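You operate a simulated robot arm through the tools that you are given. There is no shell and no other tool. Be economical: measure what you need, move in short steps, check, and stop when the job is done.

You are at the controls of a simulated robot arm. One attempt, no reset.

TASK
Pump rinse water from the tun to the strainer till the level gauge reads 4 or less.
Fine: tun outlet wheel wide open before the tun pump starts; stop the pump before the tun runs dry, then close the wheel; leave the tun's levers, raise no alarm.
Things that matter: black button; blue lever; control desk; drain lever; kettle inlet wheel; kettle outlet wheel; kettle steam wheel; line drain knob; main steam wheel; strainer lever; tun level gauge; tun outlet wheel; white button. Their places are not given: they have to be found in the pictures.

It is judged by the outcome, as a careful person would: the job done as asked, and still so three seconds after it is handed in. It fails if anything else is knocked over, pushed out of place, dropped, spilled or broken.

THE ROBOT
A 7-joint arm with a fingered hand, fixed in place. Base frame: the origin is at the foot of the arm, x ahead of it, y to its left, z up. Units: m, degrees, N and s.
With the tool pointing down near the work surface it reaches from about 0.16 to 0.36 m from the base axis. Its first joint turns from -115.0 to 115.0 degrees. Payload 3.1 kg.
Tool frame: the origin (TCP) lies between the finger pads and is the grasp point; the fingertips stand 0.022 m ahead of it; z points along the fingers, y is the line along which they close. Largest opening 0.112 m; the body of the gripper starts 0.06 m behind the TCP. The gripper is a hand of 3 fingers: y runs from the thumb to the fingers, the wrist lies at [0, 0, -0.218] in the tool frame.
Orientation is that of the tool frame in the base frame, as [roll, pitch, yaw] about the fixed x, y, z axes, in that order (R = Rz(yaw) Ry(pitch) Rx(roll)). With the fingers straight down and closing along the base's y, the tool's x points along the base's -x, its y along +y and its z along -z.

THE INTERFACE
- The arm moves only by the tool drive_tool. Its argument "moves" is a list of rows, each an object of numbers (a shift or turn left out is 0): "rx", "ry", "rz": the turn, a rotation vector about the tool's x, y, z in degrees; "dx", "dy", "dz": the shift along the tool's x, y, z in m. In form: [{"rx": .., "ry": .., "rz": .., "dx": .., "dy": .., "dz": ..}, ...]. A call has 1 to 20 rows; each row shifts and turns the commanded pose from where the row before left it, along the tool's axes as they then stand. Rows are played at 5 a second. More than 0.05 m and 8.6 degrees between two rows, and nothing of the call is played. A pose out of reach is approached as far as the arm can. The call stops where the force on the tool passes 60 N (or 10 N more than at its start, if that is more) or the arm is blocked; 0.2 s more then pass. In this call time passes only in rows, and 0.2 s behind the last. The reply holds the time, the measured pose of the TCP, the force on the tool along the base axes, the opening and the grip force, in the units named above and with some noise, with the torque about the TCP (base axes, N m) and any sound that the robot's microphone picked up.
- Cameras (640 x 400 px; columns grow to the right, rows downward): "scene" is fixed at [0.0393, -0.5076, 1.3508]; the picture's right is [0.57, -0.82, 0.00], its down [-0.65, -0.45, -0.62] and it looks along [0.51, 0.35, -0.79] (base axes); focal length 319 px, centre (320, 200). "wrist" rides on the gripper at [0.066, 0.003, -0.08] in the tool frame; the picture's right is [-0.05, 1.00, 0.00], its down [-0.77, -0.04, -0.64] and it looks along [-0.64, -0.03, 0.77] (tool axes); focal length 275 px, centre (320, 200).
- snapshot(camera): a new picture of that camera. It takes no simulated time.
- lift_body(by): slides the trunk up (or, below 0, down) by that many m; the arm rides with it, the base frame stays. It gives what a move gives, with no picture.
- curl_fingers(finger1, finger2, thumb_bend): sets how far each is bent, from 0 (flat) to 1 (curled in); at 0.3 the hand is open as for a grip, at 0.7 the pads meet at the TCP. One left out holds its place. A second passes; each finger stops where it meets its share of the squeeze, and holds until it gets a number again. It is the only way to open and close the hand. It gives what a move gives, with no picture; readings hold the bend of each and the force on the fingers (four entries, about 0 where the hand has none), thumb and palm.
- point_at(camera, pixels): for up to 12 pixels [column, row] of the newest picture of that camera ("zoom" is the newest enlarged one), the place [x, y, z] in the base frame of the surface seen there, good to about 0.002 m, but the place of the scene camera against the robot may be out by one fixed shift of up to 0.025 m in any direction. It takes no simulated time.
- enlarge(camera, box): a new picture of the part [left, top, right, bottom] of that camera's present view, enlarged. It takes no simulated time.
- sign_off(): hands the job in; it is judged then, once.

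Keep the steps short. Do not move on a guess: measure, check each grasp and each placing, and mend mistakes. In all there are 80 turns and 46 pictures (those below and enlarged ones count). Leave the gripper open and the arm clear of the work at the hand-in unless told otherwise, and finish with a single line.

The tools are called after "Request:" as a command line: name --argument value ..., lists and objects as JSON in quotes. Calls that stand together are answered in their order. drive_tool: Moves the arm, as the interface text tells. Its arguments: {"type":"object","properties":{"moves":{"type":"array","items":{"type":"object","properties":{"rx":{"type":"number"},"ry":{"type":"number"},"rz":{"type":"number"},"dx":{"type":"number"},"dy":{"type":"number"},"dz":{"type":"number"}}}}},"required":["moves"]} The other tools are called the same way: lift_body (by) slides the trunk up or down; curl_fingers (finger1, finger2, thumb_bend) moves the fingers one by one; snapshot (camera) takes a picture; point_at (camera, pixels) gives the place of the surface under pixels of a picture; enlarge (camera, box) takes an enlarged picture of a part of a camera's view; sign_off () hands the job in.

At the start:

```text
time_s: 0.0
eef_pos: [0.2904, -0.2801, 1.0096]
tcp_rot: [180.0, 0.0, 180.0]
force: [-0.6, -0.1, -0.9]
torque: [-0.01, 0.01, 0.02]
grip_width: 0.112
gripper_force: 0.1
shape: jaw
bend: [0.3, 0.3, 0.3]
finger forces: [0.1, 0.0, 0.0, 0.0, 0.1, 0.0]
trunk travel left (down, up): [-0.7, 0.29]
```

scene: 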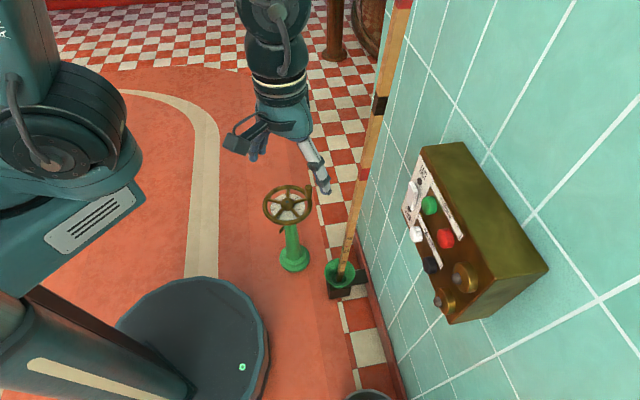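
wrist: 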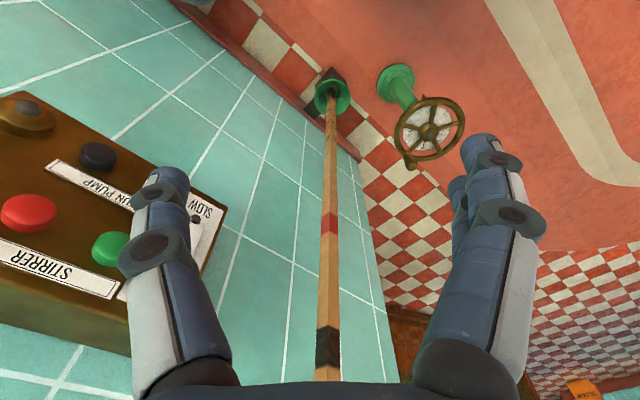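

I see a wheel on a green stand at (288,205) and a control box on the wall at (470,230). I'll enlarge both to read the labels.

Request:
enlarge --camera "scene" --box '[390, 130, 560, 330]'

Request:
enlarge --camera "scene" --box '[230, 0, 430, 310]'

Request:
enlarge --camera "wrist" --box '[0, 80, 240, 320]'

```text
2.00 times, centred on (475, 230) of scene
```

zoom: 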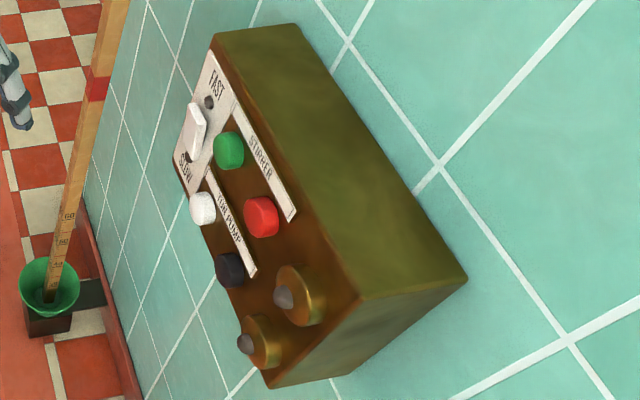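

```text
1.29 times, centred on (330, 155) of scene
```

zoom: 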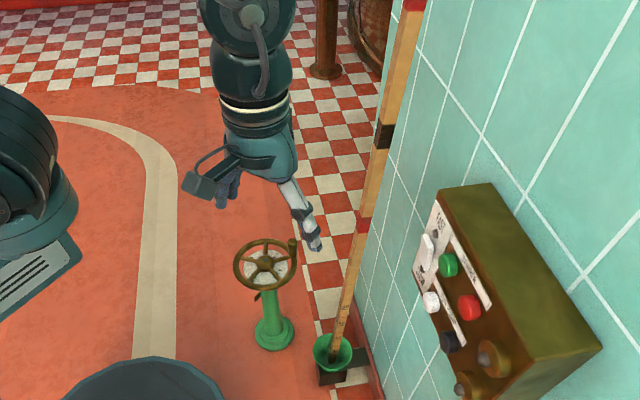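

```text
1.67 times, centred on (120, 200) of wrist
```

zoom: 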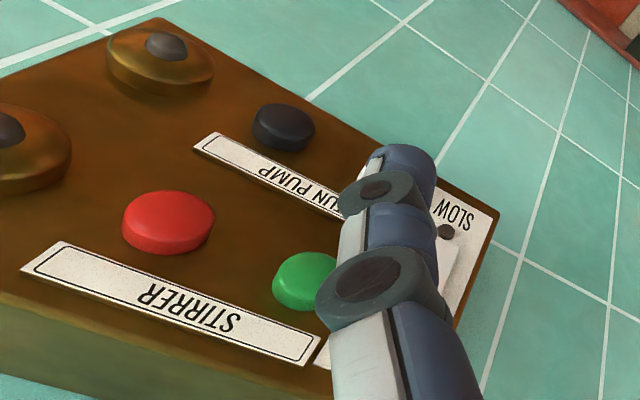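

The TUN PUMP label runs beside the white and black buttons. Now I'll measure the places in the scene picture: wheel, buttons and pole.

Request:
snapshot --camera "scene"

Request:
point_at --camera "scene" --pixels '[[417, 235], [432, 264], [429, 205], [446, 238], [288, 207], [268, 196], [309, 198], [293, 260], [342, 272], [380, 105], [470, 270], [415, 195]]'

Request:
point_at --camera "wrist" --pixels '[[98, 156], [28, 213], [108, 248], [430, 130], [400, 140], [462, 120], [432, 97], [410, 163], [333, 95], [328, 225], [328, 345], [395, 80]]'

Request:
enlarge --camera "scene" --box '[310, 200, 400, 300]'

```text
40 pictures are left
```

scene: 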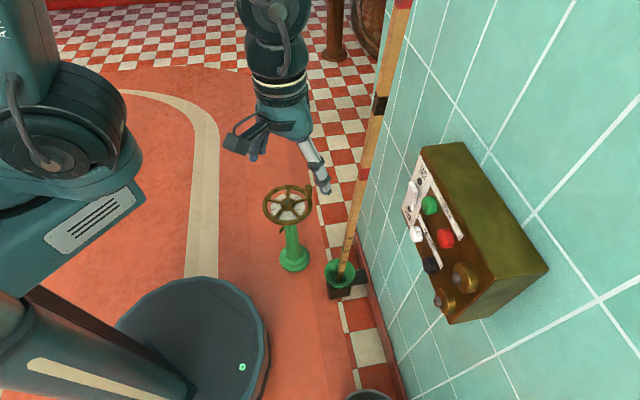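

```text
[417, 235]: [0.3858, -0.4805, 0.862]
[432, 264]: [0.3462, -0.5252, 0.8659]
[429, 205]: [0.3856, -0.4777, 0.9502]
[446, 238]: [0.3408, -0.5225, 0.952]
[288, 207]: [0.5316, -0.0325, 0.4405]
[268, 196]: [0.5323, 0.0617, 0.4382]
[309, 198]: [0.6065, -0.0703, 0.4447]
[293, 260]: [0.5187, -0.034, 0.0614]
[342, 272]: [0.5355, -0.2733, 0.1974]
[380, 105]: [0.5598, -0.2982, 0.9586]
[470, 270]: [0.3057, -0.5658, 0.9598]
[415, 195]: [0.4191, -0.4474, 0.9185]
```

```text
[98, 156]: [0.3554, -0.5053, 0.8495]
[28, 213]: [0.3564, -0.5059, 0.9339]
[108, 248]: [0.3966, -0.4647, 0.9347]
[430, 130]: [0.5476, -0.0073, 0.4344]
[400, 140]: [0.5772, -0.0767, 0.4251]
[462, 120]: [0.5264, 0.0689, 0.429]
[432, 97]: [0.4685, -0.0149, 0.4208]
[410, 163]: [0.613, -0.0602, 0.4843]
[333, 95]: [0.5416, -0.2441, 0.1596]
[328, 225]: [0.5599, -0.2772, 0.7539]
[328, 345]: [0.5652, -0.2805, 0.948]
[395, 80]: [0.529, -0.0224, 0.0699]
```

```text
4.00 times, centred on (355, 250) of scene
```

zoom: 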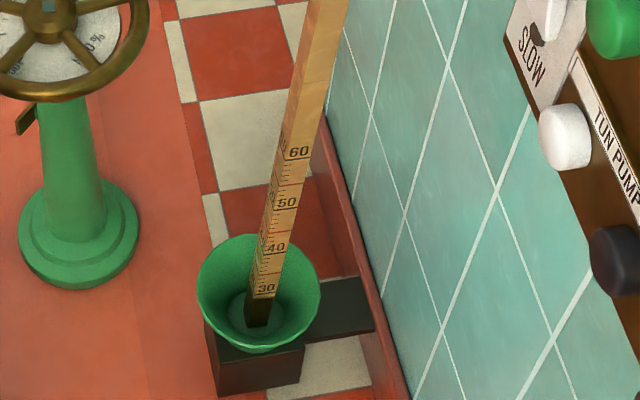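

The wheel carries a "%" dial, and the pole in the green cup has a 30-60 scale. I'll enlarge the wheel from both cameras.

Request:
enlarge --camera "scene" --box '[250, 170, 330, 240]'

Request:
enlarge --camera "wrist" --box '[370, 60, 490, 180]'

Request:
enlarge --camera "wrist" --box '[360, 280, 640, 400]'

```text
5.71 times, centred on (290, 205) of scene
```

zoom: 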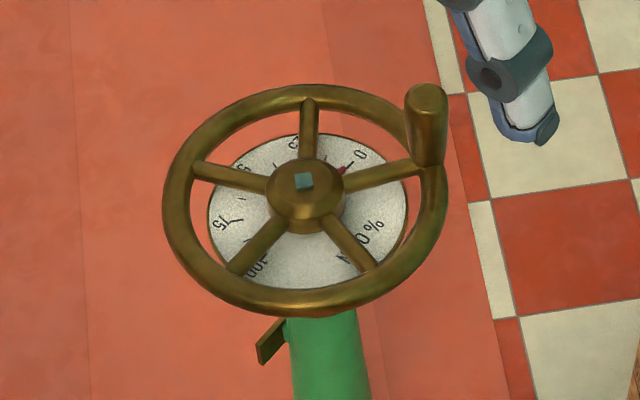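

```text
3.33 times, centred on (430, 120) of wrist
```

zoom: 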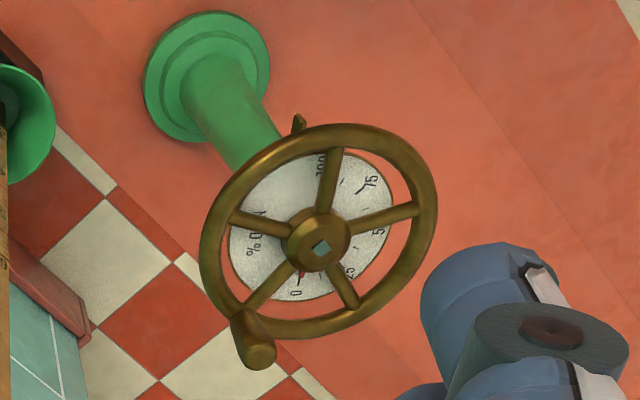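

```text
2.29 times, centred on (500, 340) of wrist
```

zoom: 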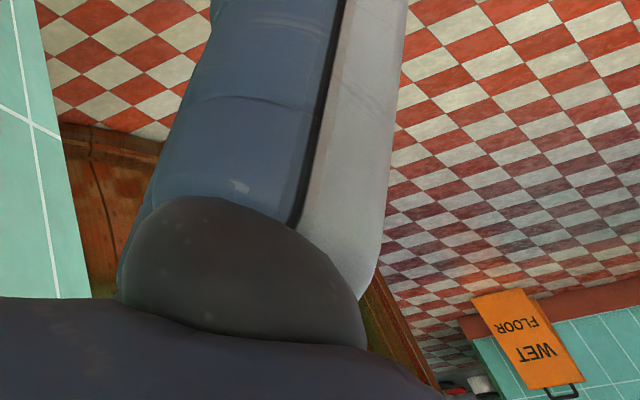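

The dial reads 0 with red pointer, numbers running anticlockwise to 100 % OPEN. I'm not yet sure this is the tun's outlet, so I'll swing to the middle and raise the wrist camera to look round.

Request:
drive_tool --moves '[{"dy": 0.04}, {"dy": 0.04}, {"dy": 0.04}, {"dy": 0.04}, {"dy": 0.04}, {"dy": 0.04}, {"dy": 0.04}, {"ry": -8}, {"ry": -8}, {"ry": -8}, {"ry": -8}]'

Request:
snapshot --camera "wrist"

```text
time_s: 2.4
eef_pos: [0.3048, 0.0002, 1.0131]
tcp_rot: [-179.8, 31.9, -179.9]
force: [-0.8, -0.9, -0.5]
torque: [0.01, -0.01, 0.01]
grip_width: 0.1117
gripper_force: 0.1
shape: jaw
bend: [0.3, 0.3, 0.3]
finger forces: [0.1, 0.0, 0.1, 0.0, 0.0, 0.0]
out of reach, approached as far as the arm can: row 11
trunk travel left (down, up): [-0.7, 0.29]
```

```text
35 pictures are left
```

wrist: 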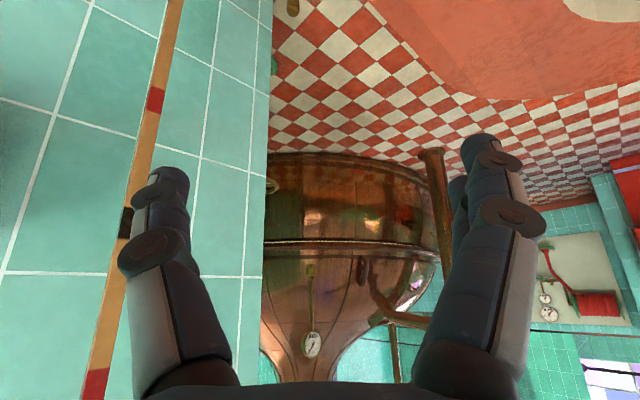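

Upside-down view: a copper kettle stands far ahead beyond the wall. I'll swing the arm left in an arc to look for nearer wheels and labels.

Request:
drive_tool --moves '[{"rx": -4.24, "rz": -6.8, "dx": 0.0025, "dy": 0.0424, "dz": -0.0016}, {"rx": -4.24, "rz": -6.8, "dx": 0.0025, "dy": 0.0424, "dz": -0.0016}, {"rx": -4.24, "rz": -6.8, "dx": 0.0025, "dy": 0.0424, "dz": -0.0016}, {"rx": -4.24, "rz": -6.8, "dx": 0.0025, "dy": 0.0424, "dz": -0.0016}, {"rx": -4.24, "rz": -6.8, "dx": 0.0025, "dy": 0.0424, "dz": -0.0016}, {"rx": -4.24, "rz": -6.8, "dx": 0.0025, "dy": 0.0424, "dz": -0.0016}, {"rx": -4.24, "rz": -6.8, "dx": 0.0025, "dy": 0.0424, "dz": -0.0016}]'

Request:
snapshot --camera "wrist"

```text
time_s: 4.0
eef_pos: [0.1681, 0.2557, 1.0122]
tcp_rot: [-179.9, 31.9, -123.7]
force: [0.7, 0.8, -0.6]
torque: [-0.06, 0.0, 0.01]
grip_width: 0.112
gripper_force: 0.1
shape: jaw
bend: [0.3, 0.3, 0.3]
finger forces: [0.0, 0.0, 0.0, 0.0, 0.0, 0.0]
trunk travel left (down, up): [-0.7, 0.29]
```

```text
34 pictures are left
```

wrist: 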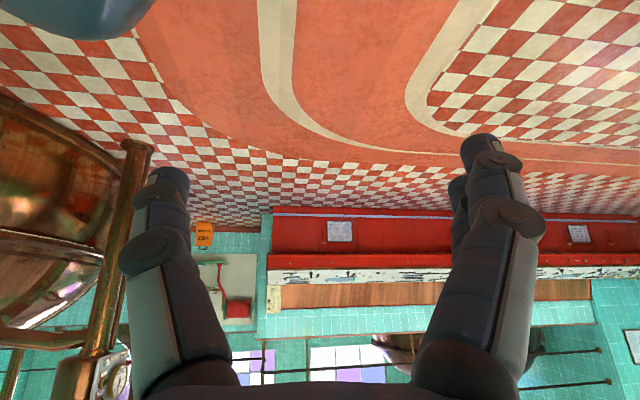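

A copper vessel with a gauge is on the picture's left; nothing within reach here. I'll measure a few places and turn another 56 degrees.

Request:
point_at --camera "wrist" --pixels '[[112, 378], [20, 180], [85, 15], [135, 150], [370, 230], [35, 300]]'

Request:
drive_tool --moves '[{"rx": -4.24, "rz": -6.8, "dx": 0.0025, "dy": 0.0424, "dz": -0.0016}, {"rx": -4.24, "rz": -6.8, "dx": 0.0025, "dy": 0.0424, "dz": -0.0016}, {"rx": -4.24, "rz": -6.8, "dx": 0.0025, "dy": 0.0424, "dz": -0.0016}, {"rx": -4.24, "rz": -6.8, "dx": 0.0025, "dy": 0.0424, "dz": -0.0016}, {"rx": -4.24, "rz": -6.8, "dx": 0.0025, "dy": 0.0424, "dz": -0.0016}, {"rx": -4.24, "rz": -6.8, "dx": 0.0025, "dy": 0.0424, "dz": -0.0016}]'

Request:
snapshot --camera "wrist"

```text
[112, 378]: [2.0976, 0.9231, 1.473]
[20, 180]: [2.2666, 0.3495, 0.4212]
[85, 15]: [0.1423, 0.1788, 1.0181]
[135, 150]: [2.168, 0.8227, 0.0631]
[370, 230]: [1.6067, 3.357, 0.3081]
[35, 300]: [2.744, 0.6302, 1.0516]
```

```text
time_s: 5.6
eef_pos: [-0.045, 0.318, 1.0101]
tcp_rot: [-179.7, 31.7, -81.8]
force: [-0.4, -0.3, 0.2]
torque: [0.04, -0.01, 0.01]
grip_width: 0.112
gripper_force: 0.0
shape: jaw
bend: [0.3, 0.3, 0.3]
finger forces: [0.0, 0.0, 0.0, 0.0, 0.0, 0.0]
trunk travel left (down, up): [-0.7, 0.29]
stopped in row 6: the arm was blocked; the commanded pose is now the measured one
```

```text
33 pictures are left
```

wrist: 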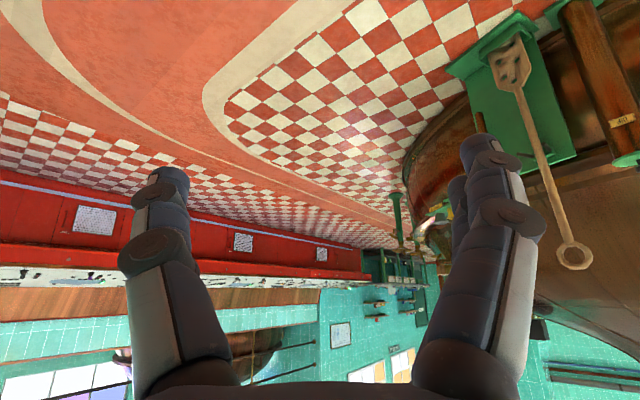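

The arm stopped, with no force (its turning limit presumably). Behind is another large vessel with a green plate at (520,90), a label at (622,120) and a green stand at (395,215). I'll enlarge and measure.

Request:
enlarge --camera "wrist" --box '[440, 0, 640, 280]'

Request:
point_at --camera "wrist" --pixels '[[520, 60], [622, 120], [500, 110], [580, 250], [396, 200], [420, 230], [620, 40], [600, 210], [445, 170]]'

Request:
enlarge --camera "wrist" --box '[340, 180, 480, 320]'

```text
1.43 times, centred on (540, 140) of wrist
```

zoom: 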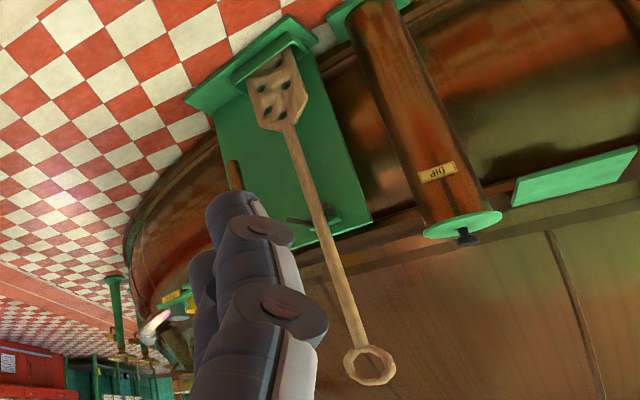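

```text
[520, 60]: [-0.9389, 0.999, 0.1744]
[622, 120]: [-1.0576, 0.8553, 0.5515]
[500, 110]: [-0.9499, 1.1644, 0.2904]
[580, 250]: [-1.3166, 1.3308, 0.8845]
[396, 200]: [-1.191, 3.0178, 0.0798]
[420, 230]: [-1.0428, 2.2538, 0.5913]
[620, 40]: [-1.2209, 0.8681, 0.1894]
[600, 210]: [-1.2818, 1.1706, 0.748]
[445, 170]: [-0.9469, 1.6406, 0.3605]
```

```text
2.86 times, centred on (410, 250) of wrist
```

zoom: 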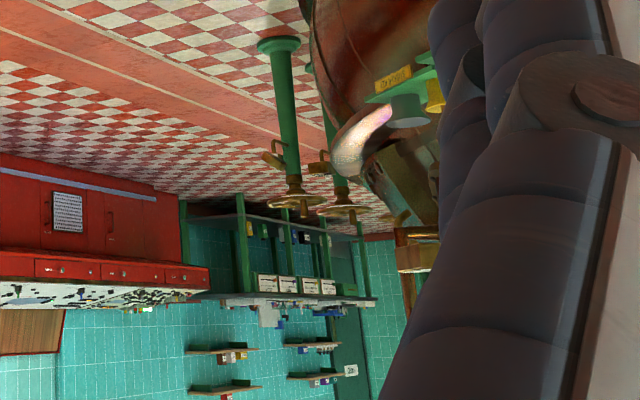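

The other wheels stand metres away, so the green-stand wheel ahead is the reachable one. I'll swing back to the front and lower the trunk to look at the wheel more closely.

Request:
drive_tool --moves '[{"rx": 4.24, "rz": 6.8, "dx": 0.0025, "dy": -0.0424, "dz": -0.0016}, {"rx": 4.24, "rz": 6.8, "dx": 0.0025, "dy": -0.0424, "dz": -0.0016}, {"rx": 4.24, "rz": 6.8, "dx": 0.0025, "dy": -0.0424, "dz": -0.0016}, {"rx": 4.24, "rz": 6.8, "dx": 0.0025, "dy": -0.0424, "dz": -0.0016}, {"rx": 4.24, "rz": 6.8, "dx": 0.0025, "dy": -0.0424, "dz": -0.0016}, {"rx": 4.24, "rz": 6.8, "dx": 0.0025, "dy": -0.0424, "dz": -0.0016}, {"rx": 4.24, "rz": 6.8, "dx": 0.0025, "dy": -0.0424, "dz": -0.0016}, {"rx": 4.24, "rz": 6.8, "dx": 0.0025, "dy": -0.0424, "dz": -0.0016}, {"rx": 4.24, "rz": 6.8, "dx": 0.0025, "dy": -0.0424, "dz": -0.0016}, {"rx": 4.24, "rz": 6.8, "dx": 0.0025, "dy": -0.0424, "dz": -0.0016}, {"rx": 4.24, "rz": 6.8, "dx": 0.0025, "dy": -0.0424, "dz": -0.0016}, {"rx": 4.24, "rz": 6.8, "dx": 0.0025, "dy": -0.0424, "dz": -0.0016}]'

Request:
lift_body --by -0.4

Request:
snapshot --camera "wrist"

```text
time_s: 8.2
eef_pos: [0.3005, 0.0255, 1.0173]
tcp_rot: [-179.8, 32.3, -177.8]
force: [0.4, 0.1, -0.3]
torque: [0.01, 0.0, -0.02]
grip_width: 0.112
gripper_force: 0.1
shape: jaw
bend: [0.3, 0.3, 0.3]
finger forces: [0.1, 0.0, 0.0, 0.1, 0.0, 0.0]
trunk travel left (down, up): [-0.7, 0.29]
```

```text
time_s: 12.0
eef_pos: [0.301, 0.0265, 0.6174]
tcp_rot: [-179.7, 32.2, -177.7]
force: [0.3, 0.6, -0.5]
torque: [0.01, -0.01, 0.03]
grip_width: 0.1118
gripper_force: 0.2
shape: jaw
bend: [0.3, 0.3, 0.3]
finger forces: [0.1, 0.0, 0.0, 0.0, 0.0, 0.0]
trunk travel left (down, up): [-0.3, 0.69]
```

```text
30 pictures are left
```

wrist: 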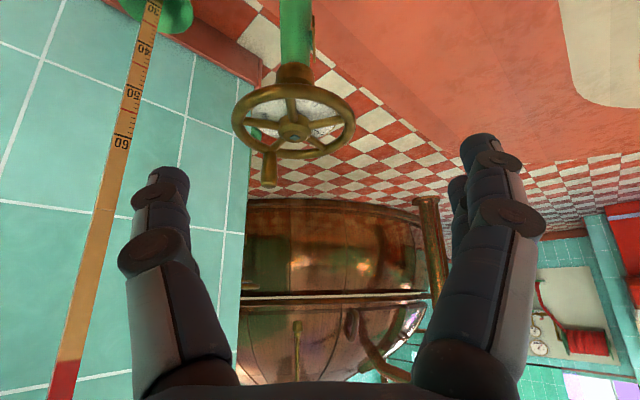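

Good close view of the wheel: hub at (292,133), handle knob at (268,170). I'll measure rim, hub and handle, and enlarge.

Request:
point_at --camera "wrist" --pixels '[[292, 134], [238, 120], [348, 128], [293, 89], [300, 153], [268, 182], [270, 165], [262, 155], [275, 170], [160, 12]]'

Request:
enlarge --camera "wrist" --box '[220, 0, 370, 200]'

```text
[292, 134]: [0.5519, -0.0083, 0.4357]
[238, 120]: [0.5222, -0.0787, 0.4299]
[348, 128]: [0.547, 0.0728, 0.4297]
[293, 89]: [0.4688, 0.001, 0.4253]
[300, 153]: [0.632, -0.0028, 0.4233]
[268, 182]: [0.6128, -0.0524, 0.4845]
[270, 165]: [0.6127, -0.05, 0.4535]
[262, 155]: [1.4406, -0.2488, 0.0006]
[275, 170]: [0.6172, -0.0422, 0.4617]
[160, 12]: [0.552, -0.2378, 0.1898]
```

```text
2.00 times, centred on (295, 100) of wrist
```

zoom: 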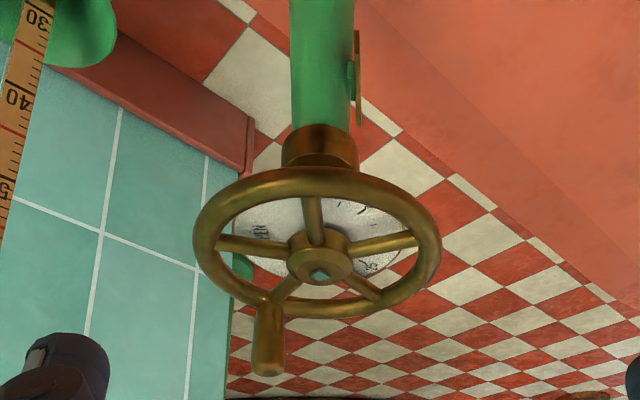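

Wheel centre is about (0.550,-0.004,0.43), radius 0.08; handle axis about (0.616,-0.050), top z 0.487. I'll move forward, then tilt the hand to about 60 degrees from vertical for reach.

Request:
drive_tool --moves '[{"dx": -0.0338, "dy": -0.0283, "dz": 0.0213}, {"dx": -0.0338, "dy": -0.0283, "dz": 0.0213}, {"dx": -0.0338, "dy": -0.0283, "dz": 0.0213}, {"ry": -7}, {"ry": -7}, {"ry": -7}, {"ry": -7}]'

```text
time_s: 13.6
eef_pos: [0.4264, -0.0574, 0.618]
tcp_rot: [-178.5, 57.2, -176.9]
force: [0.6, 0.3, 0.4]
torque: [-0.02, -0.01, -0.01]
grip_width: 0.1118
gripper_force: 0.0
shape: jaw
bend: [0.3, 0.3, 0.3]
finger forces: [0.1, 0.0, 0.0, 0.0, 0.0, 0.1]
out of reach, approached as far as the arm can: row 4
trunk travel left (down, up): [-0.3, 0.69]
```

Pose reached with tilt 57. Lower the trunk 0.09 and go forward to just in front of the handle.

Request:
lift_body --by -0.09

Request:
drive_tool --moves '[{"dx": -0.0233, "dz": 0.0362}, {"dx": -0.0233, "dz": 0.0362}]'

Request:
snapshot --camera "wrist"

```text
time_s: 14.9
eef_pos: [0.4256, -0.0579, 0.5283]
tcp_rot: [-178.3, 57.1, -177.0]
force: [-0.2, 1.1, 0.4]
torque: [-0.01, 0.01, 0.0]
grip_width: 0.1121
gripper_force: 0.0
shape: jaw
bend: [0.3, 0.3, 0.3]
finger forces: [0.0, 0.0, 0.0, 0.1, 0.1, 0.1]
trunk travel left (down, up): [-0.21, 0.78]
```

```text
time_s: 15.5
eef_pos: [0.5126, -0.0553, 0.5273]
tcp_rot: [-178.4, 57.2, -177.0]
force: [1.0, 0.0, 0.0]
torque: [-0.02, 0.01, -0.02]
grip_width: 0.112
gripper_force: 0.0
shape: jaw
bend: [0.3, 0.3, 0.3]
finger forces: [0.0, 0.0, 0.1, 0.0, 0.0, 0.0]
trunk travel left (down, up): [-0.21, 0.78]
```

```text
28 pictures are left
```

wrist: 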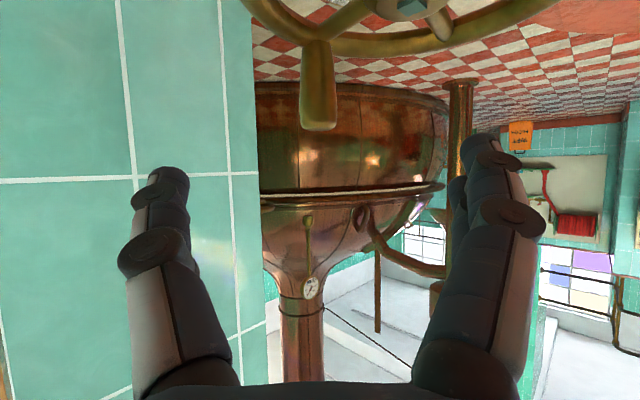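

The handle is centred between the fingers at (318,90). I'll measure its surface before advancing.

Request:
point_at --camera "wrist" --pixels '[[319, 125], [318, 100], [318, 60], [304, 100], [333, 100], [320, 42]]'

Request:
drive_tool --moves '[{"dz": 0.03}, {"dz": 0.03}]'

```text
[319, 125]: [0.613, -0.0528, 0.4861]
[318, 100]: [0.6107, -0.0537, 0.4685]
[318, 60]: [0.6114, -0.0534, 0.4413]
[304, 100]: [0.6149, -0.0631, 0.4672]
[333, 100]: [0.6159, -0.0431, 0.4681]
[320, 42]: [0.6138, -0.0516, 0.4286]
```

```text
time_s: 16.1
eef_pos: [0.5635, -0.0528, 0.4954]
tcp_rot: [-178.4, 57.1, -177.1]
force: [-1.0, 0.2, 0.8]
torque: [0.0, 0.02, 0.04]
grip_width: 0.1117
gripper_force: 0.1
shape: jaw
bend: [0.3, 0.3, 0.3]
finger forces: [0.0, 0.0, 0.0, 0.1, 0.1, 0.1]
trunk travel left (down, up): [-0.21, 0.78]
```

Handle axis is at (0.622,-0.053), 0.022 thick. Advance the last 65 mm so the pads straddle it, then close.

Request:
drive_tool --moves '[{"dz": 0.033, "dx": -0.0033}, {"dz": 0.033, "dx": -0.0033}]'

Request:
curl_fingers --finger1 0.66 --finger2 0.66 --thumb_bend 0.66

Request:
snapshot --camera "wrist"

```text
time_s: 16.7
eef_pos: [0.6207, -0.0512, 0.466]
tcp_rot: [-178.5, 57.1, -177.0]
force: [0.1, 0.3, -0.5]
torque: [0.02, 0.0, -0.01]
grip_width: 0.1118
gripper_force: 0.1
shape: jaw
bend: [0.3, 0.3, 0.3]
finger forces: [0.1, 0.1, 0.0, 0.0, 0.0, 0.0]
trunk travel left (down, up): [-0.21, 0.78]
```

```text
time_s: 17.7
eef_pos: [0.6215, -0.0504, 0.4654]
tcp_rot: [-178.5, 57.1, -177.1]
force: [3.2, -4.6, -0.8]
torque: [-0.02, -0.01, 0.02]
grip_width: 0.0208
gripper_force: 3.5
shape: fingers
bend: [0.64, 0.66, 0.63]
finger forces: [0.9, 0.0, 0.1, 0.0, 6.5, 0.0]
trunk travel left (down, up): [-0.21, 0.78]
```

```text
27 pictures are left
```

wrist: 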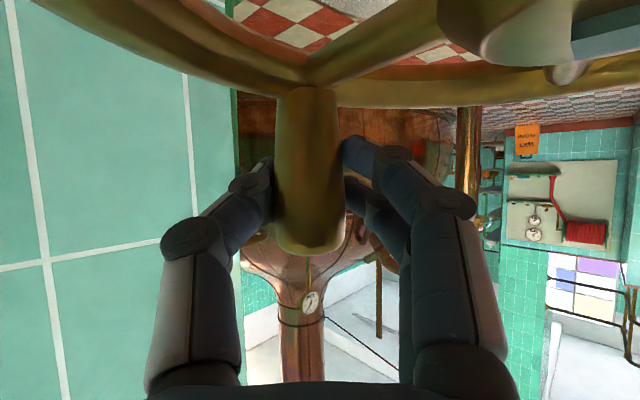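

The handle is held between thumb and fingers. The dial opens anticlockwise (seen from above), so I'll push the handle along its circle 30 degrees toward +y and check the forces.

Request:
drive_tool --moves '[{"dx": -0.0042, "dy": 0.0128, "dz": 0.0066}, {"dx": -0.0029, "dy": 0.0141, "dz": 0.0045}, {"dx": -0.0016, "dy": 0.0147, "dz": 0.0024}]'

Request:
enlarge --camera "scene" --box '[250, 170, 330, 240]'

```text
time_s: 18.5
eef_pos: [0.6372, -0.0084, 0.4631]
tcp_rot: [-178.4, 57.0, -176.9]
force: [8.0, -5.2, 2.2]
torque: [-0.06, -0.04, 0.13]
grip_width: 0.0209
gripper_force: 4.2
shape: fingers
bend: [0.66, 0.66, 0.62]
finger forces: [0.0, 0.1, 0.0, 0.0, 8.7, 0.1]
trunk travel left (down, up): [-0.21, 0.78]
```

```text
5.71 times, centred on (290, 205) of scene
```

zoom: 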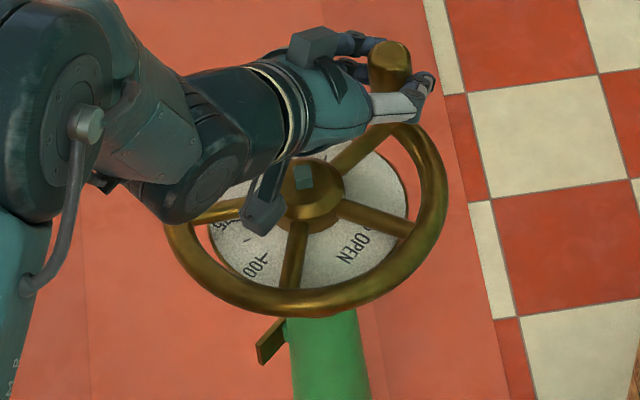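

The wheel turned about 30 degrees with ~9 N on the tool. I'll continue along the circle to about 57 degrees.

Request:
drive_tool --moves '[{"dx": -0.0007, "dy": 0.015, "dz": 0.0011}, {"dx": 0.001, "dy": 0.0148, "dz": -0.0015}, {"dx": 0.0027, "dy": 0.0142, "dz": -0.0041}, {"dx": 0.0039, "dy": 0.0132, "dz": -0.006}, {"dx": 0.0051, "dy": 0.0116, "dz": -0.0079}, {"dx": 0.0062, "dy": 0.0098, "dz": -0.0096}]'

Request:
snapshot --camera "wrist"

```text
time_s: 19.9
eef_pos: [0.6009, 0.0673, 0.4616]
tcp_rot: [-178.4, 57.0, -177.0]
force: [3.1, -2.7, -0.8]
torque: [0.01, -0.03, 0.07]
grip_width: 0.018
gripper_force: 2.8
shape: fingers
bend: [0.65, 0.66, 0.64]
finger forces: [0.7, 0.0, 0.1, 0.0, 4.6, 0.0]
trunk travel left (down, up): [-0.21, 0.78]
```

```text
25 pictures are left
```

wrist: 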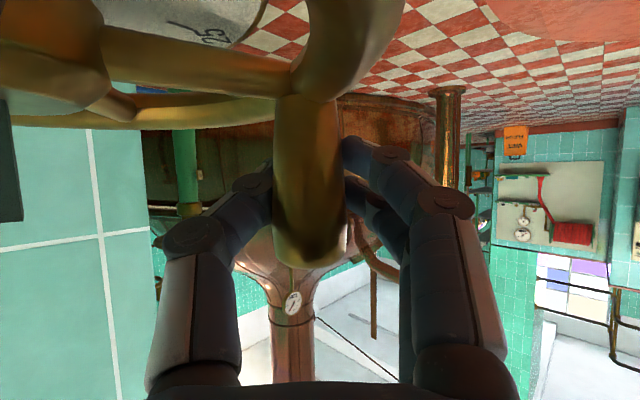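

Handle still firmly in hand at about 57 degrees. Now the stretch drawn toward the robot, to about 107 degrees.

Request:
drive_tool --moves '[{"dx": 0.007, "dy": 0.0078, "dz": -0.0108}, {"dx": 0.0077, "dy": 0.0053, "dz": -0.0118}, {"dx": 0.008, "dy": 0.0029, "dz": -0.0123}, {"dx": 0.0081, "dy": 0.0003, "dz": -0.0126}, {"dx": 0.008, "dy": -0.0024, "dz": -0.0124}]'

Request:
snapshot --camera "wrist"

```text
time_s: 21.1
eef_pos: [0.5292, 0.0767, 0.4624]
tcp_rot: [-178.5, 57.1, -177.3]
force: [11.5, -11.4, -1.2]
torque: [0.0, 0.0, 0.27]
grip_width: 0.0217
gripper_force: 7.5
shape: fingers
bend: [0.66, 0.66, 0.62]
finger forces: [0.0, 0.0, 0.0, 0.0, 15.0, 0.0]
trunk travel left (down, up): [-0.21, 0.78]
```

```text
24 pictures are left
```

wrist: 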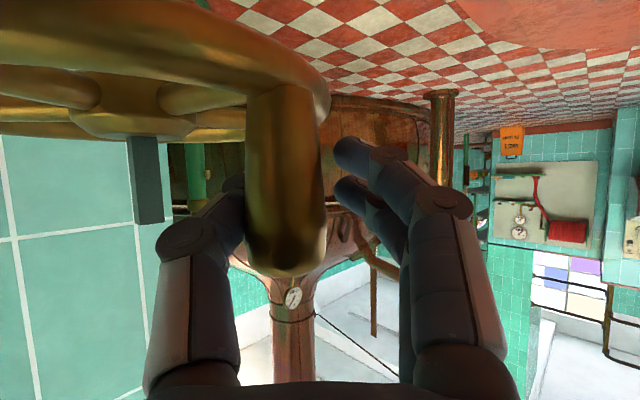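

The thumb now bears 15 N: my circle is slightly too wide on this side. I'll correct a few mm inward and carry on to about 147 degrees.

Request:
drive_tool --moves '[{"dx": 0.004, "dy": -0.009, "dz": -0.006}, {"dx": 0.0072, "dy": -0.0085, "dz": -0.0111}, {"dx": 0.0063, "dy": -0.0094, "dz": -0.0097}]'

Request:
snapshot --camera "wrist"

```text
time_s: 21.9
eef_pos: [0.4975, 0.0517, 0.4624]
tcp_rot: [-178.4, 57.1, -176.7]
force: [2.1, 2.6, 0.6]
torque: [0.02, -0.04, 0.02]
grip_width: 0.0216
gripper_force: 3.1
shape: fingers
bend: [0.61, 0.65, 0.64]
finger forces: [3.4, 0.7, 0.1, 0.0, 2.9, 0.0]
trunk travel left (down, up): [-0.21, 0.78]
```

```text
23 pictures are left
```

wrist: 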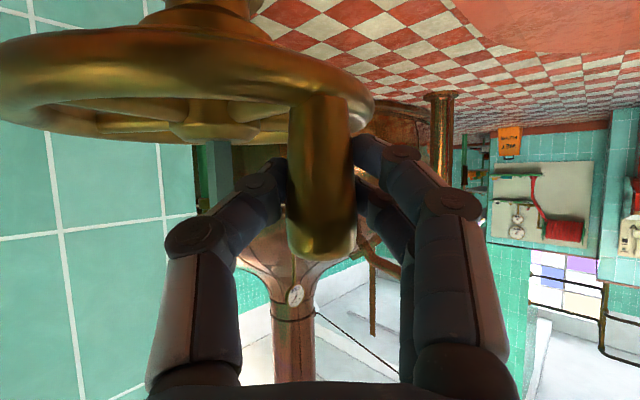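

Handle well seated again, about 134 degrees on. Continue to about 185 degrees and read the dial.

Request:
drive_tool --moves '[{"dx": 0.0053, "dy": -0.011, "dz": -0.0082}, {"dx": 0.0042, "dy": -0.0124, "dz": -0.0066}, {"dx": 0.0029, "dy": -0.0136, "dz": -0.0045}, {"dx": 0.0016, "dy": -0.014, "dz": -0.0024}]'

Request:
enlarge --camera "scene" --box '[250, 170, 330, 240]'

```text
time_s: 22.9
eef_pos: [0.475, 0.0039, 0.464]
tcp_rot: [-178.3, 57.2, -176.2]
force: [17.5, 43.6, -1.8]
torque: [0.37, -0.01, -0.21]
grip_width: 0.0503
gripper_force: 19.5
shape: fingers
bend: [0.41, 0.37, 0.66]
finger forces: [14.9, 23.9, 0.0, 0.0, 0.0, 0.0]
trunk travel left (down, up): [-0.21, 0.78]
```

```text
5.71 times, centred on (290, 205) of scene
```

zoom: 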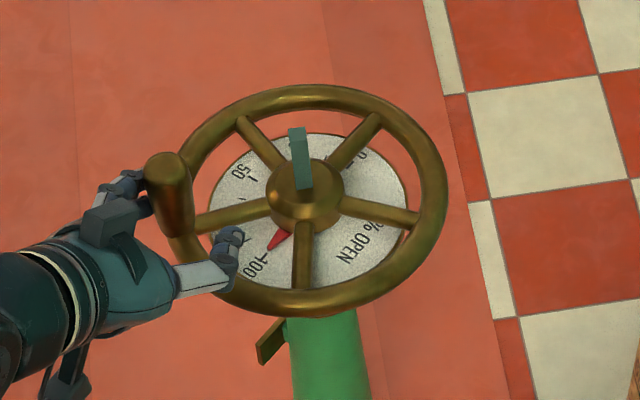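

The spindle has risen, the pointer is at the 100 mark, and the force jumped to 44 N: this looks like the stop. I'll ease the hand back and open it, then check the dial closely.

Request:
drive_tool --moves '[{"dy": 0.012}, {"dy": 0.012}]'

Request:
curl_fingers --finger1 0.3 --finger2 0.3 --thumb_bend 0.3

Request:
enlarge --camera "scene" --box '[266, 185, 310, 225]'

```text
time_s: 23.5
eef_pos: [0.4713, 0.021, 0.4639]
tcp_rot: [-178.2, 57.1, -177.0]
force: [7.8, 18.8, 5.2]
torque: [0.43, -0.15, 0.06]
grip_width: 0.0337
gripper_force: 8.7
shape: fingers
bend: [0.52, 0.49, 0.66]
finger forces: [7.4, 10.6, 0.0, 0.0, 0.0, 0.0]
trunk travel left (down, up): [-0.21, 0.78]
```

```text
time_s: 24.5
eef_pos: [0.4734, 0.0214, 0.4638]
tcp_rot: [-178.3, 57.1, -177.0]
force: [0.2, -0.3, 0.4]
torque: [0.01, 0.0, 0.02]
grip_width: 0.1112
gripper_force: 0.0
shape: fingers
bend: [0.3, 0.3, 0.3]
finger forces: [0.0, 0.0, 0.0, 0.0, 0.0, 0.1]
trunk travel left (down, up): [-0.21, 0.78]
```

```text
10.00 times, centred on (288, 205) of scene
```

zoom: 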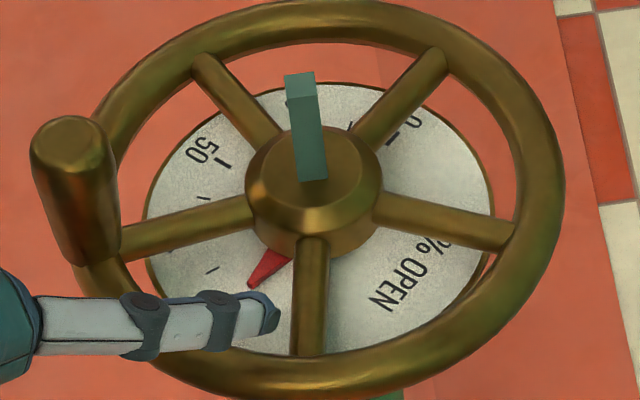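

The thumb hides the 100 mark. I'll back out along the fingers' line and look again.

Request:
drive_tool --moves '[{"dz": -0.04}, {"dz": -0.04}, {"dz": -0.04}]'

Request:
enlarge --camera "scene" --box '[266, 185, 310, 225]'

Request:
enlarge --camera "scene" --box '[310, 240, 370, 300]'

```text
time_s: 25.3
eef_pos: [0.3803, 0.0192, 0.5287]
tcp_rot: [-178.3, 57.0, -177.0]
force: [-0.2, 0.5, -0.1]
torque: [-0.01, -0.02, -0.01]
grip_width: 0.111
gripper_force: 0.0
shape: fingers
bend: [0.3, 0.3, 0.3]
finger forces: [0.0, 0.0, 0.0, 0.0, 0.0, 0.1]
out of reach, approached as far as the arm can: row 3
trunk travel left (down, up): [-0.21, 0.78]
```

```text
10.00 times, centred on (288, 205) of scene
```

zoom: 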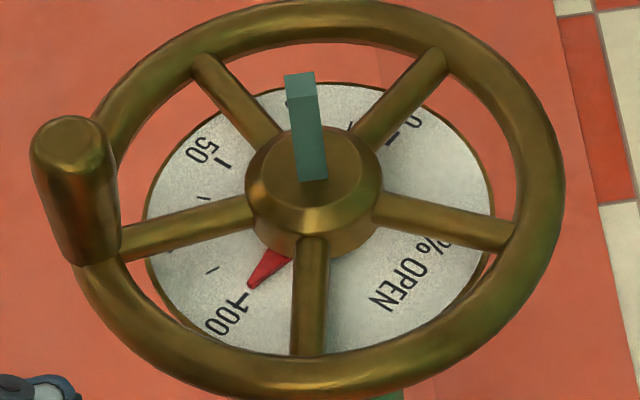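

```text
6.67 times, centred on (340, 270) of scene
```

zoom: 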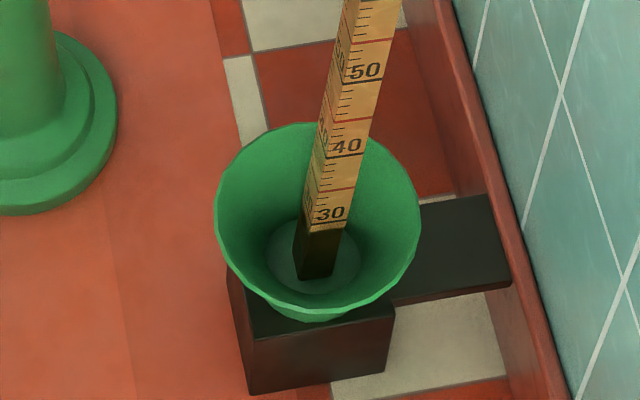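

The pointer sits on 100: wheel wide open. The gauge stick still shows about 28-30 at the bottom of its scale. Next the TUN PUMP buttons: I'll raise the trunk, swing right to face the desk and look.

Request:
lift_body --by 0.3

Request:
drive_tool --moves '[{"rx": 5.88, "rz": 3.8, "dx": 0.0015, "dy": -0.0464, "dz": -0.0024}, {"rx": 5.88, "rz": 3.8, "dx": 0.0015, "dy": -0.0464, "dz": -0.0024}, {"rx": 5.88, "rz": 3.8, "dx": 0.0015, "dy": -0.0464, "dz": -0.0024}, {"rx": 5.88, "rz": 3.8, "dx": 0.0015, "dy": -0.0464, "dz": -0.0024}, {"rx": 5.88, "rz": 3.8, "dx": 0.0015, "dy": -0.0464, "dz": -0.0024}, {"rx": 5.88, "rz": 3.8, "dx": 0.0015, "dy": -0.0464, "dz": -0.0024}, {"rx": 5.88, "rz": 3.8, "dx": 0.0015, "dy": -0.0464, "dz": -0.0024}, {"dx": -0.0217, "dz": 0.0335}]'

Request:
snapshot --camera "wrist"

```text
time_s: 28.3
eef_pos: [0.3798, 0.0189, 0.8291]
tcp_rot: [-178.4, 56.9, -177.1]
force: [0.9, 0.3, -0.1]
torque: [0.01, -0.01, -0.05]
grip_width: 0.1109
gripper_force: 0.1
shape: fingers
bend: [0.3, 0.3, 0.3]
finger forces: [0.1, 0.0, 0.0, 0.0, 0.1, 0.1]
trunk travel left (down, up): [-0.51, 0.48]
```

```text
time_s: 30.1
eef_pos: [0.3564, -0.2868, 0.8388]
tcp_rot: [-178.7, 57.7, 133.5]
force: [-0.2, 0.3, -0.3]
torque: [0.03, 0.01, 0.02]
grip_width: 0.1116
gripper_force: 0.0
shape: fingers
bend: [0.3, 0.3, 0.3]
finger forces: [0.0, 0.0, 0.0, 0.1, 0.1, 0.1]
out of reach, approached as far as the arm can: row 4, 5, 6, 7
trunk travel left (down, up): [-0.51, 0.48]
```

```text
18 pictures are left
```

wrist: 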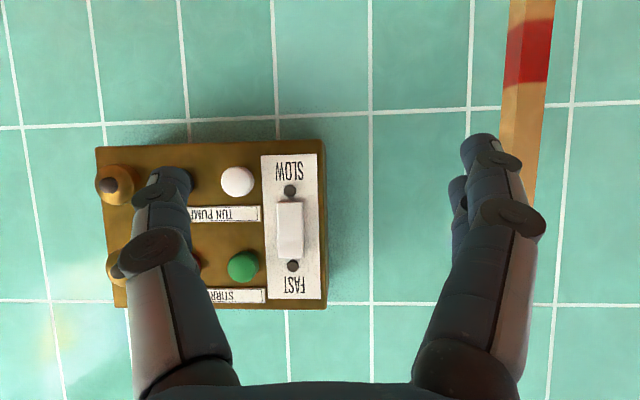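

The desk is face-on now: white button at (237,181), green at (243,266). I'll measure the white button and nearby panel, and curl the hand closed for pressing.

Request:
point_at --camera "wrist" --pixels '[[237, 181], [237, 193], [237, 170], [243, 268], [215, 180], [290, 230], [255, 155], [226, 181], [249, 181]]'

Request:
curl_fingers --finger1 0.7 --finger2 0.7 --thumb_bend 0.7

Request:
snapshot --camera "wrist"

```text
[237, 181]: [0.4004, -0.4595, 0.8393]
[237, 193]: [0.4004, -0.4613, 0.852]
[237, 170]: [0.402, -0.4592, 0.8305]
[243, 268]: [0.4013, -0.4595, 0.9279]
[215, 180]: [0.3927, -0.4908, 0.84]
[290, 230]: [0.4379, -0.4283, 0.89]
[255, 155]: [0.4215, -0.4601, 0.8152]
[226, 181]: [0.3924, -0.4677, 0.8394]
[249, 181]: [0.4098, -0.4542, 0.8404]
```

```text
time_s: 31.1
eef_pos: [0.3545, -0.2873, 0.8403]
tcp_rot: [-178.8, 57.7, 133.6]
force: [-0.3, 0.2, 0.9]
torque: [0.01, -0.02, 0.02]
grip_width: 0.0031
gripper_force: 0.0
shape: fingers
bend: [0.7, 0.7, 0.7]
finger forces: [0.1, 0.1, 0.0, 0.0, 0.0, 0.0]
trunk travel left (down, up): [-0.51, 0.48]
```

```text
17 pictures are left
```

wrist: 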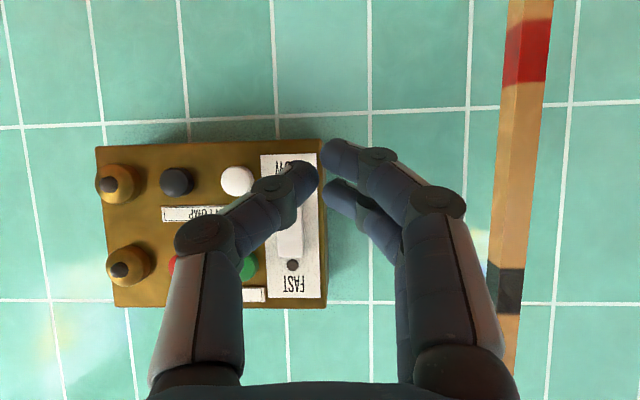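

Closed fingertips sit at the TCP. White button face centre is (0.400,-0.460,0.841), facing (-0.7,0.7,0). I'll move 0.089 m sideways in line with it and tilt the hand level.

Request:
drive_tool --moves '[{"dy": -0.045}, {"dy": -0.044}, {"ry": -7.5}, {"ry": -7.5}, {"ry": -7.5}, {"ry": -7.5}]'

Request:
snapshot --camera "wrist"

```text
time_s: 32.5
eef_pos: [0.3255, -0.3661, 0.8445]
tcp_rot: [-164.6, 87.7, 148.1]
force: [0.1, 0.3, 0.1]
torque: [0.01, 0.0, 0.02]
grip_width: 0.0029
gripper_force: 0.1
shape: fingers
bend: [0.7, 0.7, 0.7]
finger forces: [0.0, 0.0, 0.0, 0.0, 0.0, 0.1]
out of reach, approached as far as the arm can: row 2, 3, 4
trunk travel left (down, up): [-0.51, 0.48]
```

```text
16 pictures are left
```

wrist: 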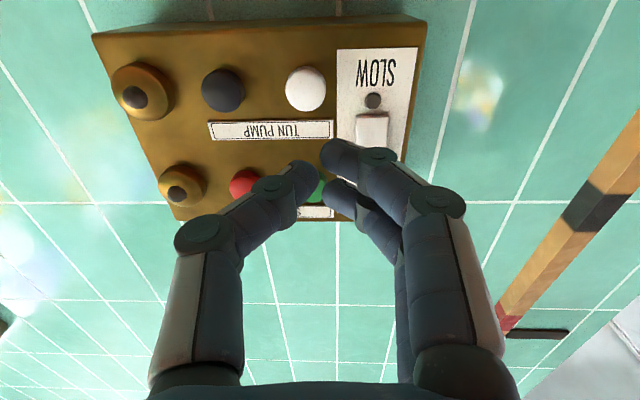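

Level now, pointing at the panel. I need 9 mm sideways and about 97 mm forward to contact. Go 80 mm, then check.

Request:
drive_tool --moves '[{"dy": -0.0092, "dz": 0.02}, {"dz": 0.03}, {"dz": 0.03}]'

Request:
snapshot --camera "wrist"

```text
time_s: 33.3
eef_pos: [0.3622, -0.4158, 0.8434]
tcp_rot: [-163.5, 87.6, 149.2]
force: [-0.1, 0.1, 0.3]
torque: [-0.01, 0.03, -0.02]
grip_width: 0.0025
gripper_force: 0.0
shape: fingers
bend: [0.7, 0.7, 0.7]
finger forces: [0.0, 0.2, 0.0, 0.1, 0.0, 0.1]
out of reach, approached as far as the arm can: row 3
trunk travel left (down, up): [-0.51, 0.48]
```

```text
15 pictures are left
```

wrist: 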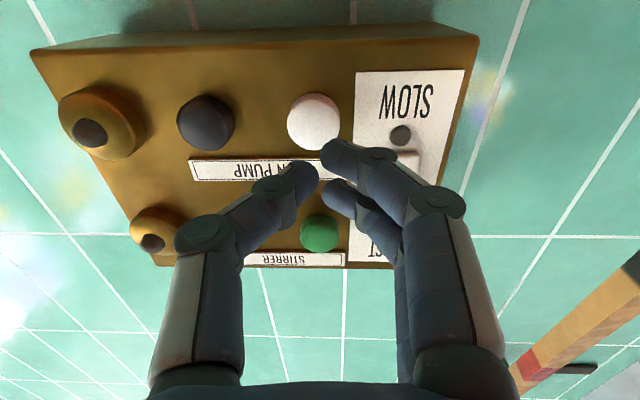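

Aligned: button at (313,122) lies right on the line of the tips. About 36 mm left to contact; last row was reported short of reach, so I try 20 mm more.

Request:
drive_tool --moves '[{"dz": 0.01}, {"dz": 0.01}]'

```text
time_s: 33.9
eef_pos: [0.3733, -0.4258, 0.8451]
tcp_rot: [-164.1, 87.7, 148.3]
force: [0.1, 0.2, -0.7]
torque: [-0.01, -0.02, -0.05]
grip_width: 0.0026
gripper_force: 0.1
shape: fingers
bend: [0.7, 0.7, 0.7]
finger forces: [0.0, 0.1, 0.0, 0.1, 0.0, 0.0]
out of reach, approached as far as the arm can: row 2
trunk travel left (down, up): [-0.51, 0.48]
```

Progress falls short of the command; wrist limit near level. I'll tilt the hand back down 12 degrees, then see whether the pose is met.

Request:
drive_tool --moves '[{"ry": 6, "dz": -0.01}, {"ry": 6}]'

```text
time_s: 34.5
eef_pos: [0.3658, -0.4168, 0.8443]
tcp_rot: [-177.4, 75.7, 135.0]
force: [-0.2, 0.2, 0.0]
torque: [0.02, 0.04, 0.03]
grip_width: 0.0027
gripper_force: 0.0
shape: fingers
bend: [0.7, 0.7, 0.7]
finger forces: [0.0, 0.0, 0.0, 0.1, 0.0, 0.0]
trunk travel left (down, up): [-0.51, 0.48]
```

In reach now. Shift 5 mm sideways and move horizontally 28 mm closer.

Request:
drive_tool --moves '[{"dy": -0.005, "dx": -0.0025, "dz": 0.0097}, {"dx": -0.0025, "dz": 0.0097}, {"dx": -0.002, "dz": 0.0078}]'

Request:
snapshot --camera "wrist"

```text
time_s: 35.3
eef_pos: [0.3826, -0.4417, 0.8431]
tcp_rot: [-177.3, 75.7, 135.2]
force: [0.3, 0.5, 0.4]
torque: [0.0, -0.02, 0.01]
grip_width: 0.003
gripper_force: 0.0
shape: fingers
bend: [0.7, 0.7, 0.7]
finger forces: [0.1, 0.1, 0.0, 0.1, 0.0, 0.1]
trunk travel left (down, up): [-0.51, 0.48]
```

```text
14 pictures are left
```

wrist: 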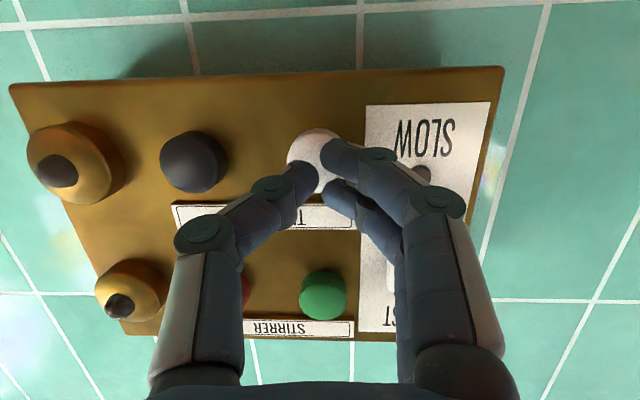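

Tips are on the white button (315,155). Press in 4 mm rows.

Request:
drive_tool --moves '[{"dx": -0.0012, "dz": 0.0048}, {"dx": -0.0012, "dz": 0.0048}, {"dx": -0.001, "dz": 0.0039}]'

```text
time_s: 36.1
eef_pos: [0.3908, -0.4488, 0.8449]
tcp_rot: [-177.1, 75.6, 135.5]
force: [-4.0, 9.3, -0.6]
torque: [-0.07, -0.06, 0.11]
grip_width: 0.003
gripper_force: 4.9
shape: fingers
bend: [0.7, 0.71, 0.7]
finger forces: [0.1, 9.6, 0.1, 0.0, 0.1, 0.0]
trunk travel left (down, up): [-0.51, 0.48]
heard: click
```

Click heard: the pump should be running. Back off 30 mm, slide over toward the black button, and read the gauge.

Request:
drive_tool --moves '[{"dx": 0.0037, "dz": -0.0145}, {"dx": 0.0037, "dz": -0.0145}, {"dy": -0.029}, {"dy": -0.029}]'

Request:
enlarge --camera "scene" --box '[310, 240, 370, 300]'

Request:
snapshot --camera "wrist"

```text
time_s: 37.1
eef_pos: [0.3639, -0.4293, 0.849]
tcp_rot: [-177.1, 75.8, 135.1]
force: [-0.2, 0.1, -0.2]
torque: [-0.03, -0.01, -0.02]
grip_width: 0.0028
gripper_force: 0.0
shape: fingers
bend: [0.7, 0.7, 0.7]
finger forces: [0.1, 0.0, 0.0, 0.0, 0.1, 0.0]
out of reach, approached as far as the arm can: row 3, 4
trunk travel left (down, up): [-0.51, 0.48]
```

```text
6.67 times, centred on (340, 270) of scene
```

zoom: 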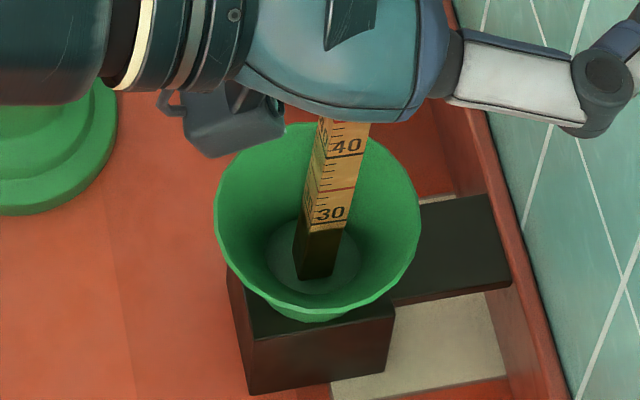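

```text
12 pictures are left
```

wrist: 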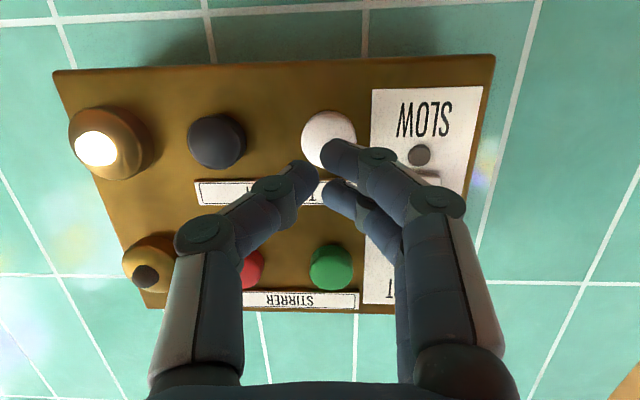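

The pump lamp is lit and the gauge not visibly changed yet. The sideways move fell short, so I turn the hand 14 degrees toward the right while moving.

Request:
drive_tool --moves '[{"rx": 6.8, "rz": 1.7, "dz": -0.01}, {"rx": 6.8, "rz": 1.7}, {"dy": -0.005}]'

Request:
enlarge --camera "scene" --box '[310, 240, 370, 300]'

```text
time_s: 37.9
eef_pos: [0.3529, -0.4259, 0.8521]
tcp_rot: [-177.3, 75.8, 121.1]
force: [0.2, 0.1, -0.2]
torque: [0.01, -0.01, -0.01]
grip_width: 0.0028
gripper_force: 0.1
shape: fingers
bend: [0.7, 0.7, 0.7]
finger forces: [0.0, 0.0, 0.0, 0.0, 0.1, 0.0]
trunk travel left (down, up): [-0.51, 0.48]
```

```text
6.67 times, centred on (340, 270) of scene
```

zoom: 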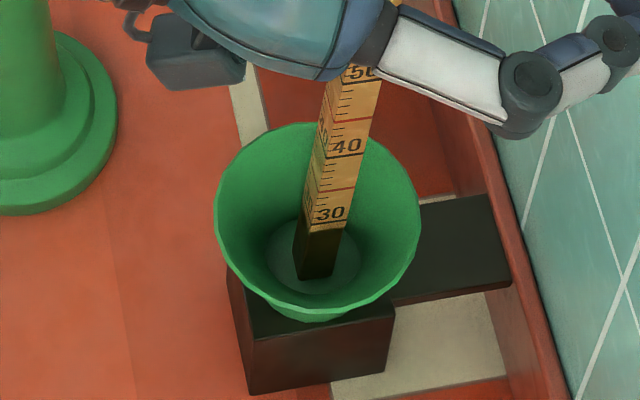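

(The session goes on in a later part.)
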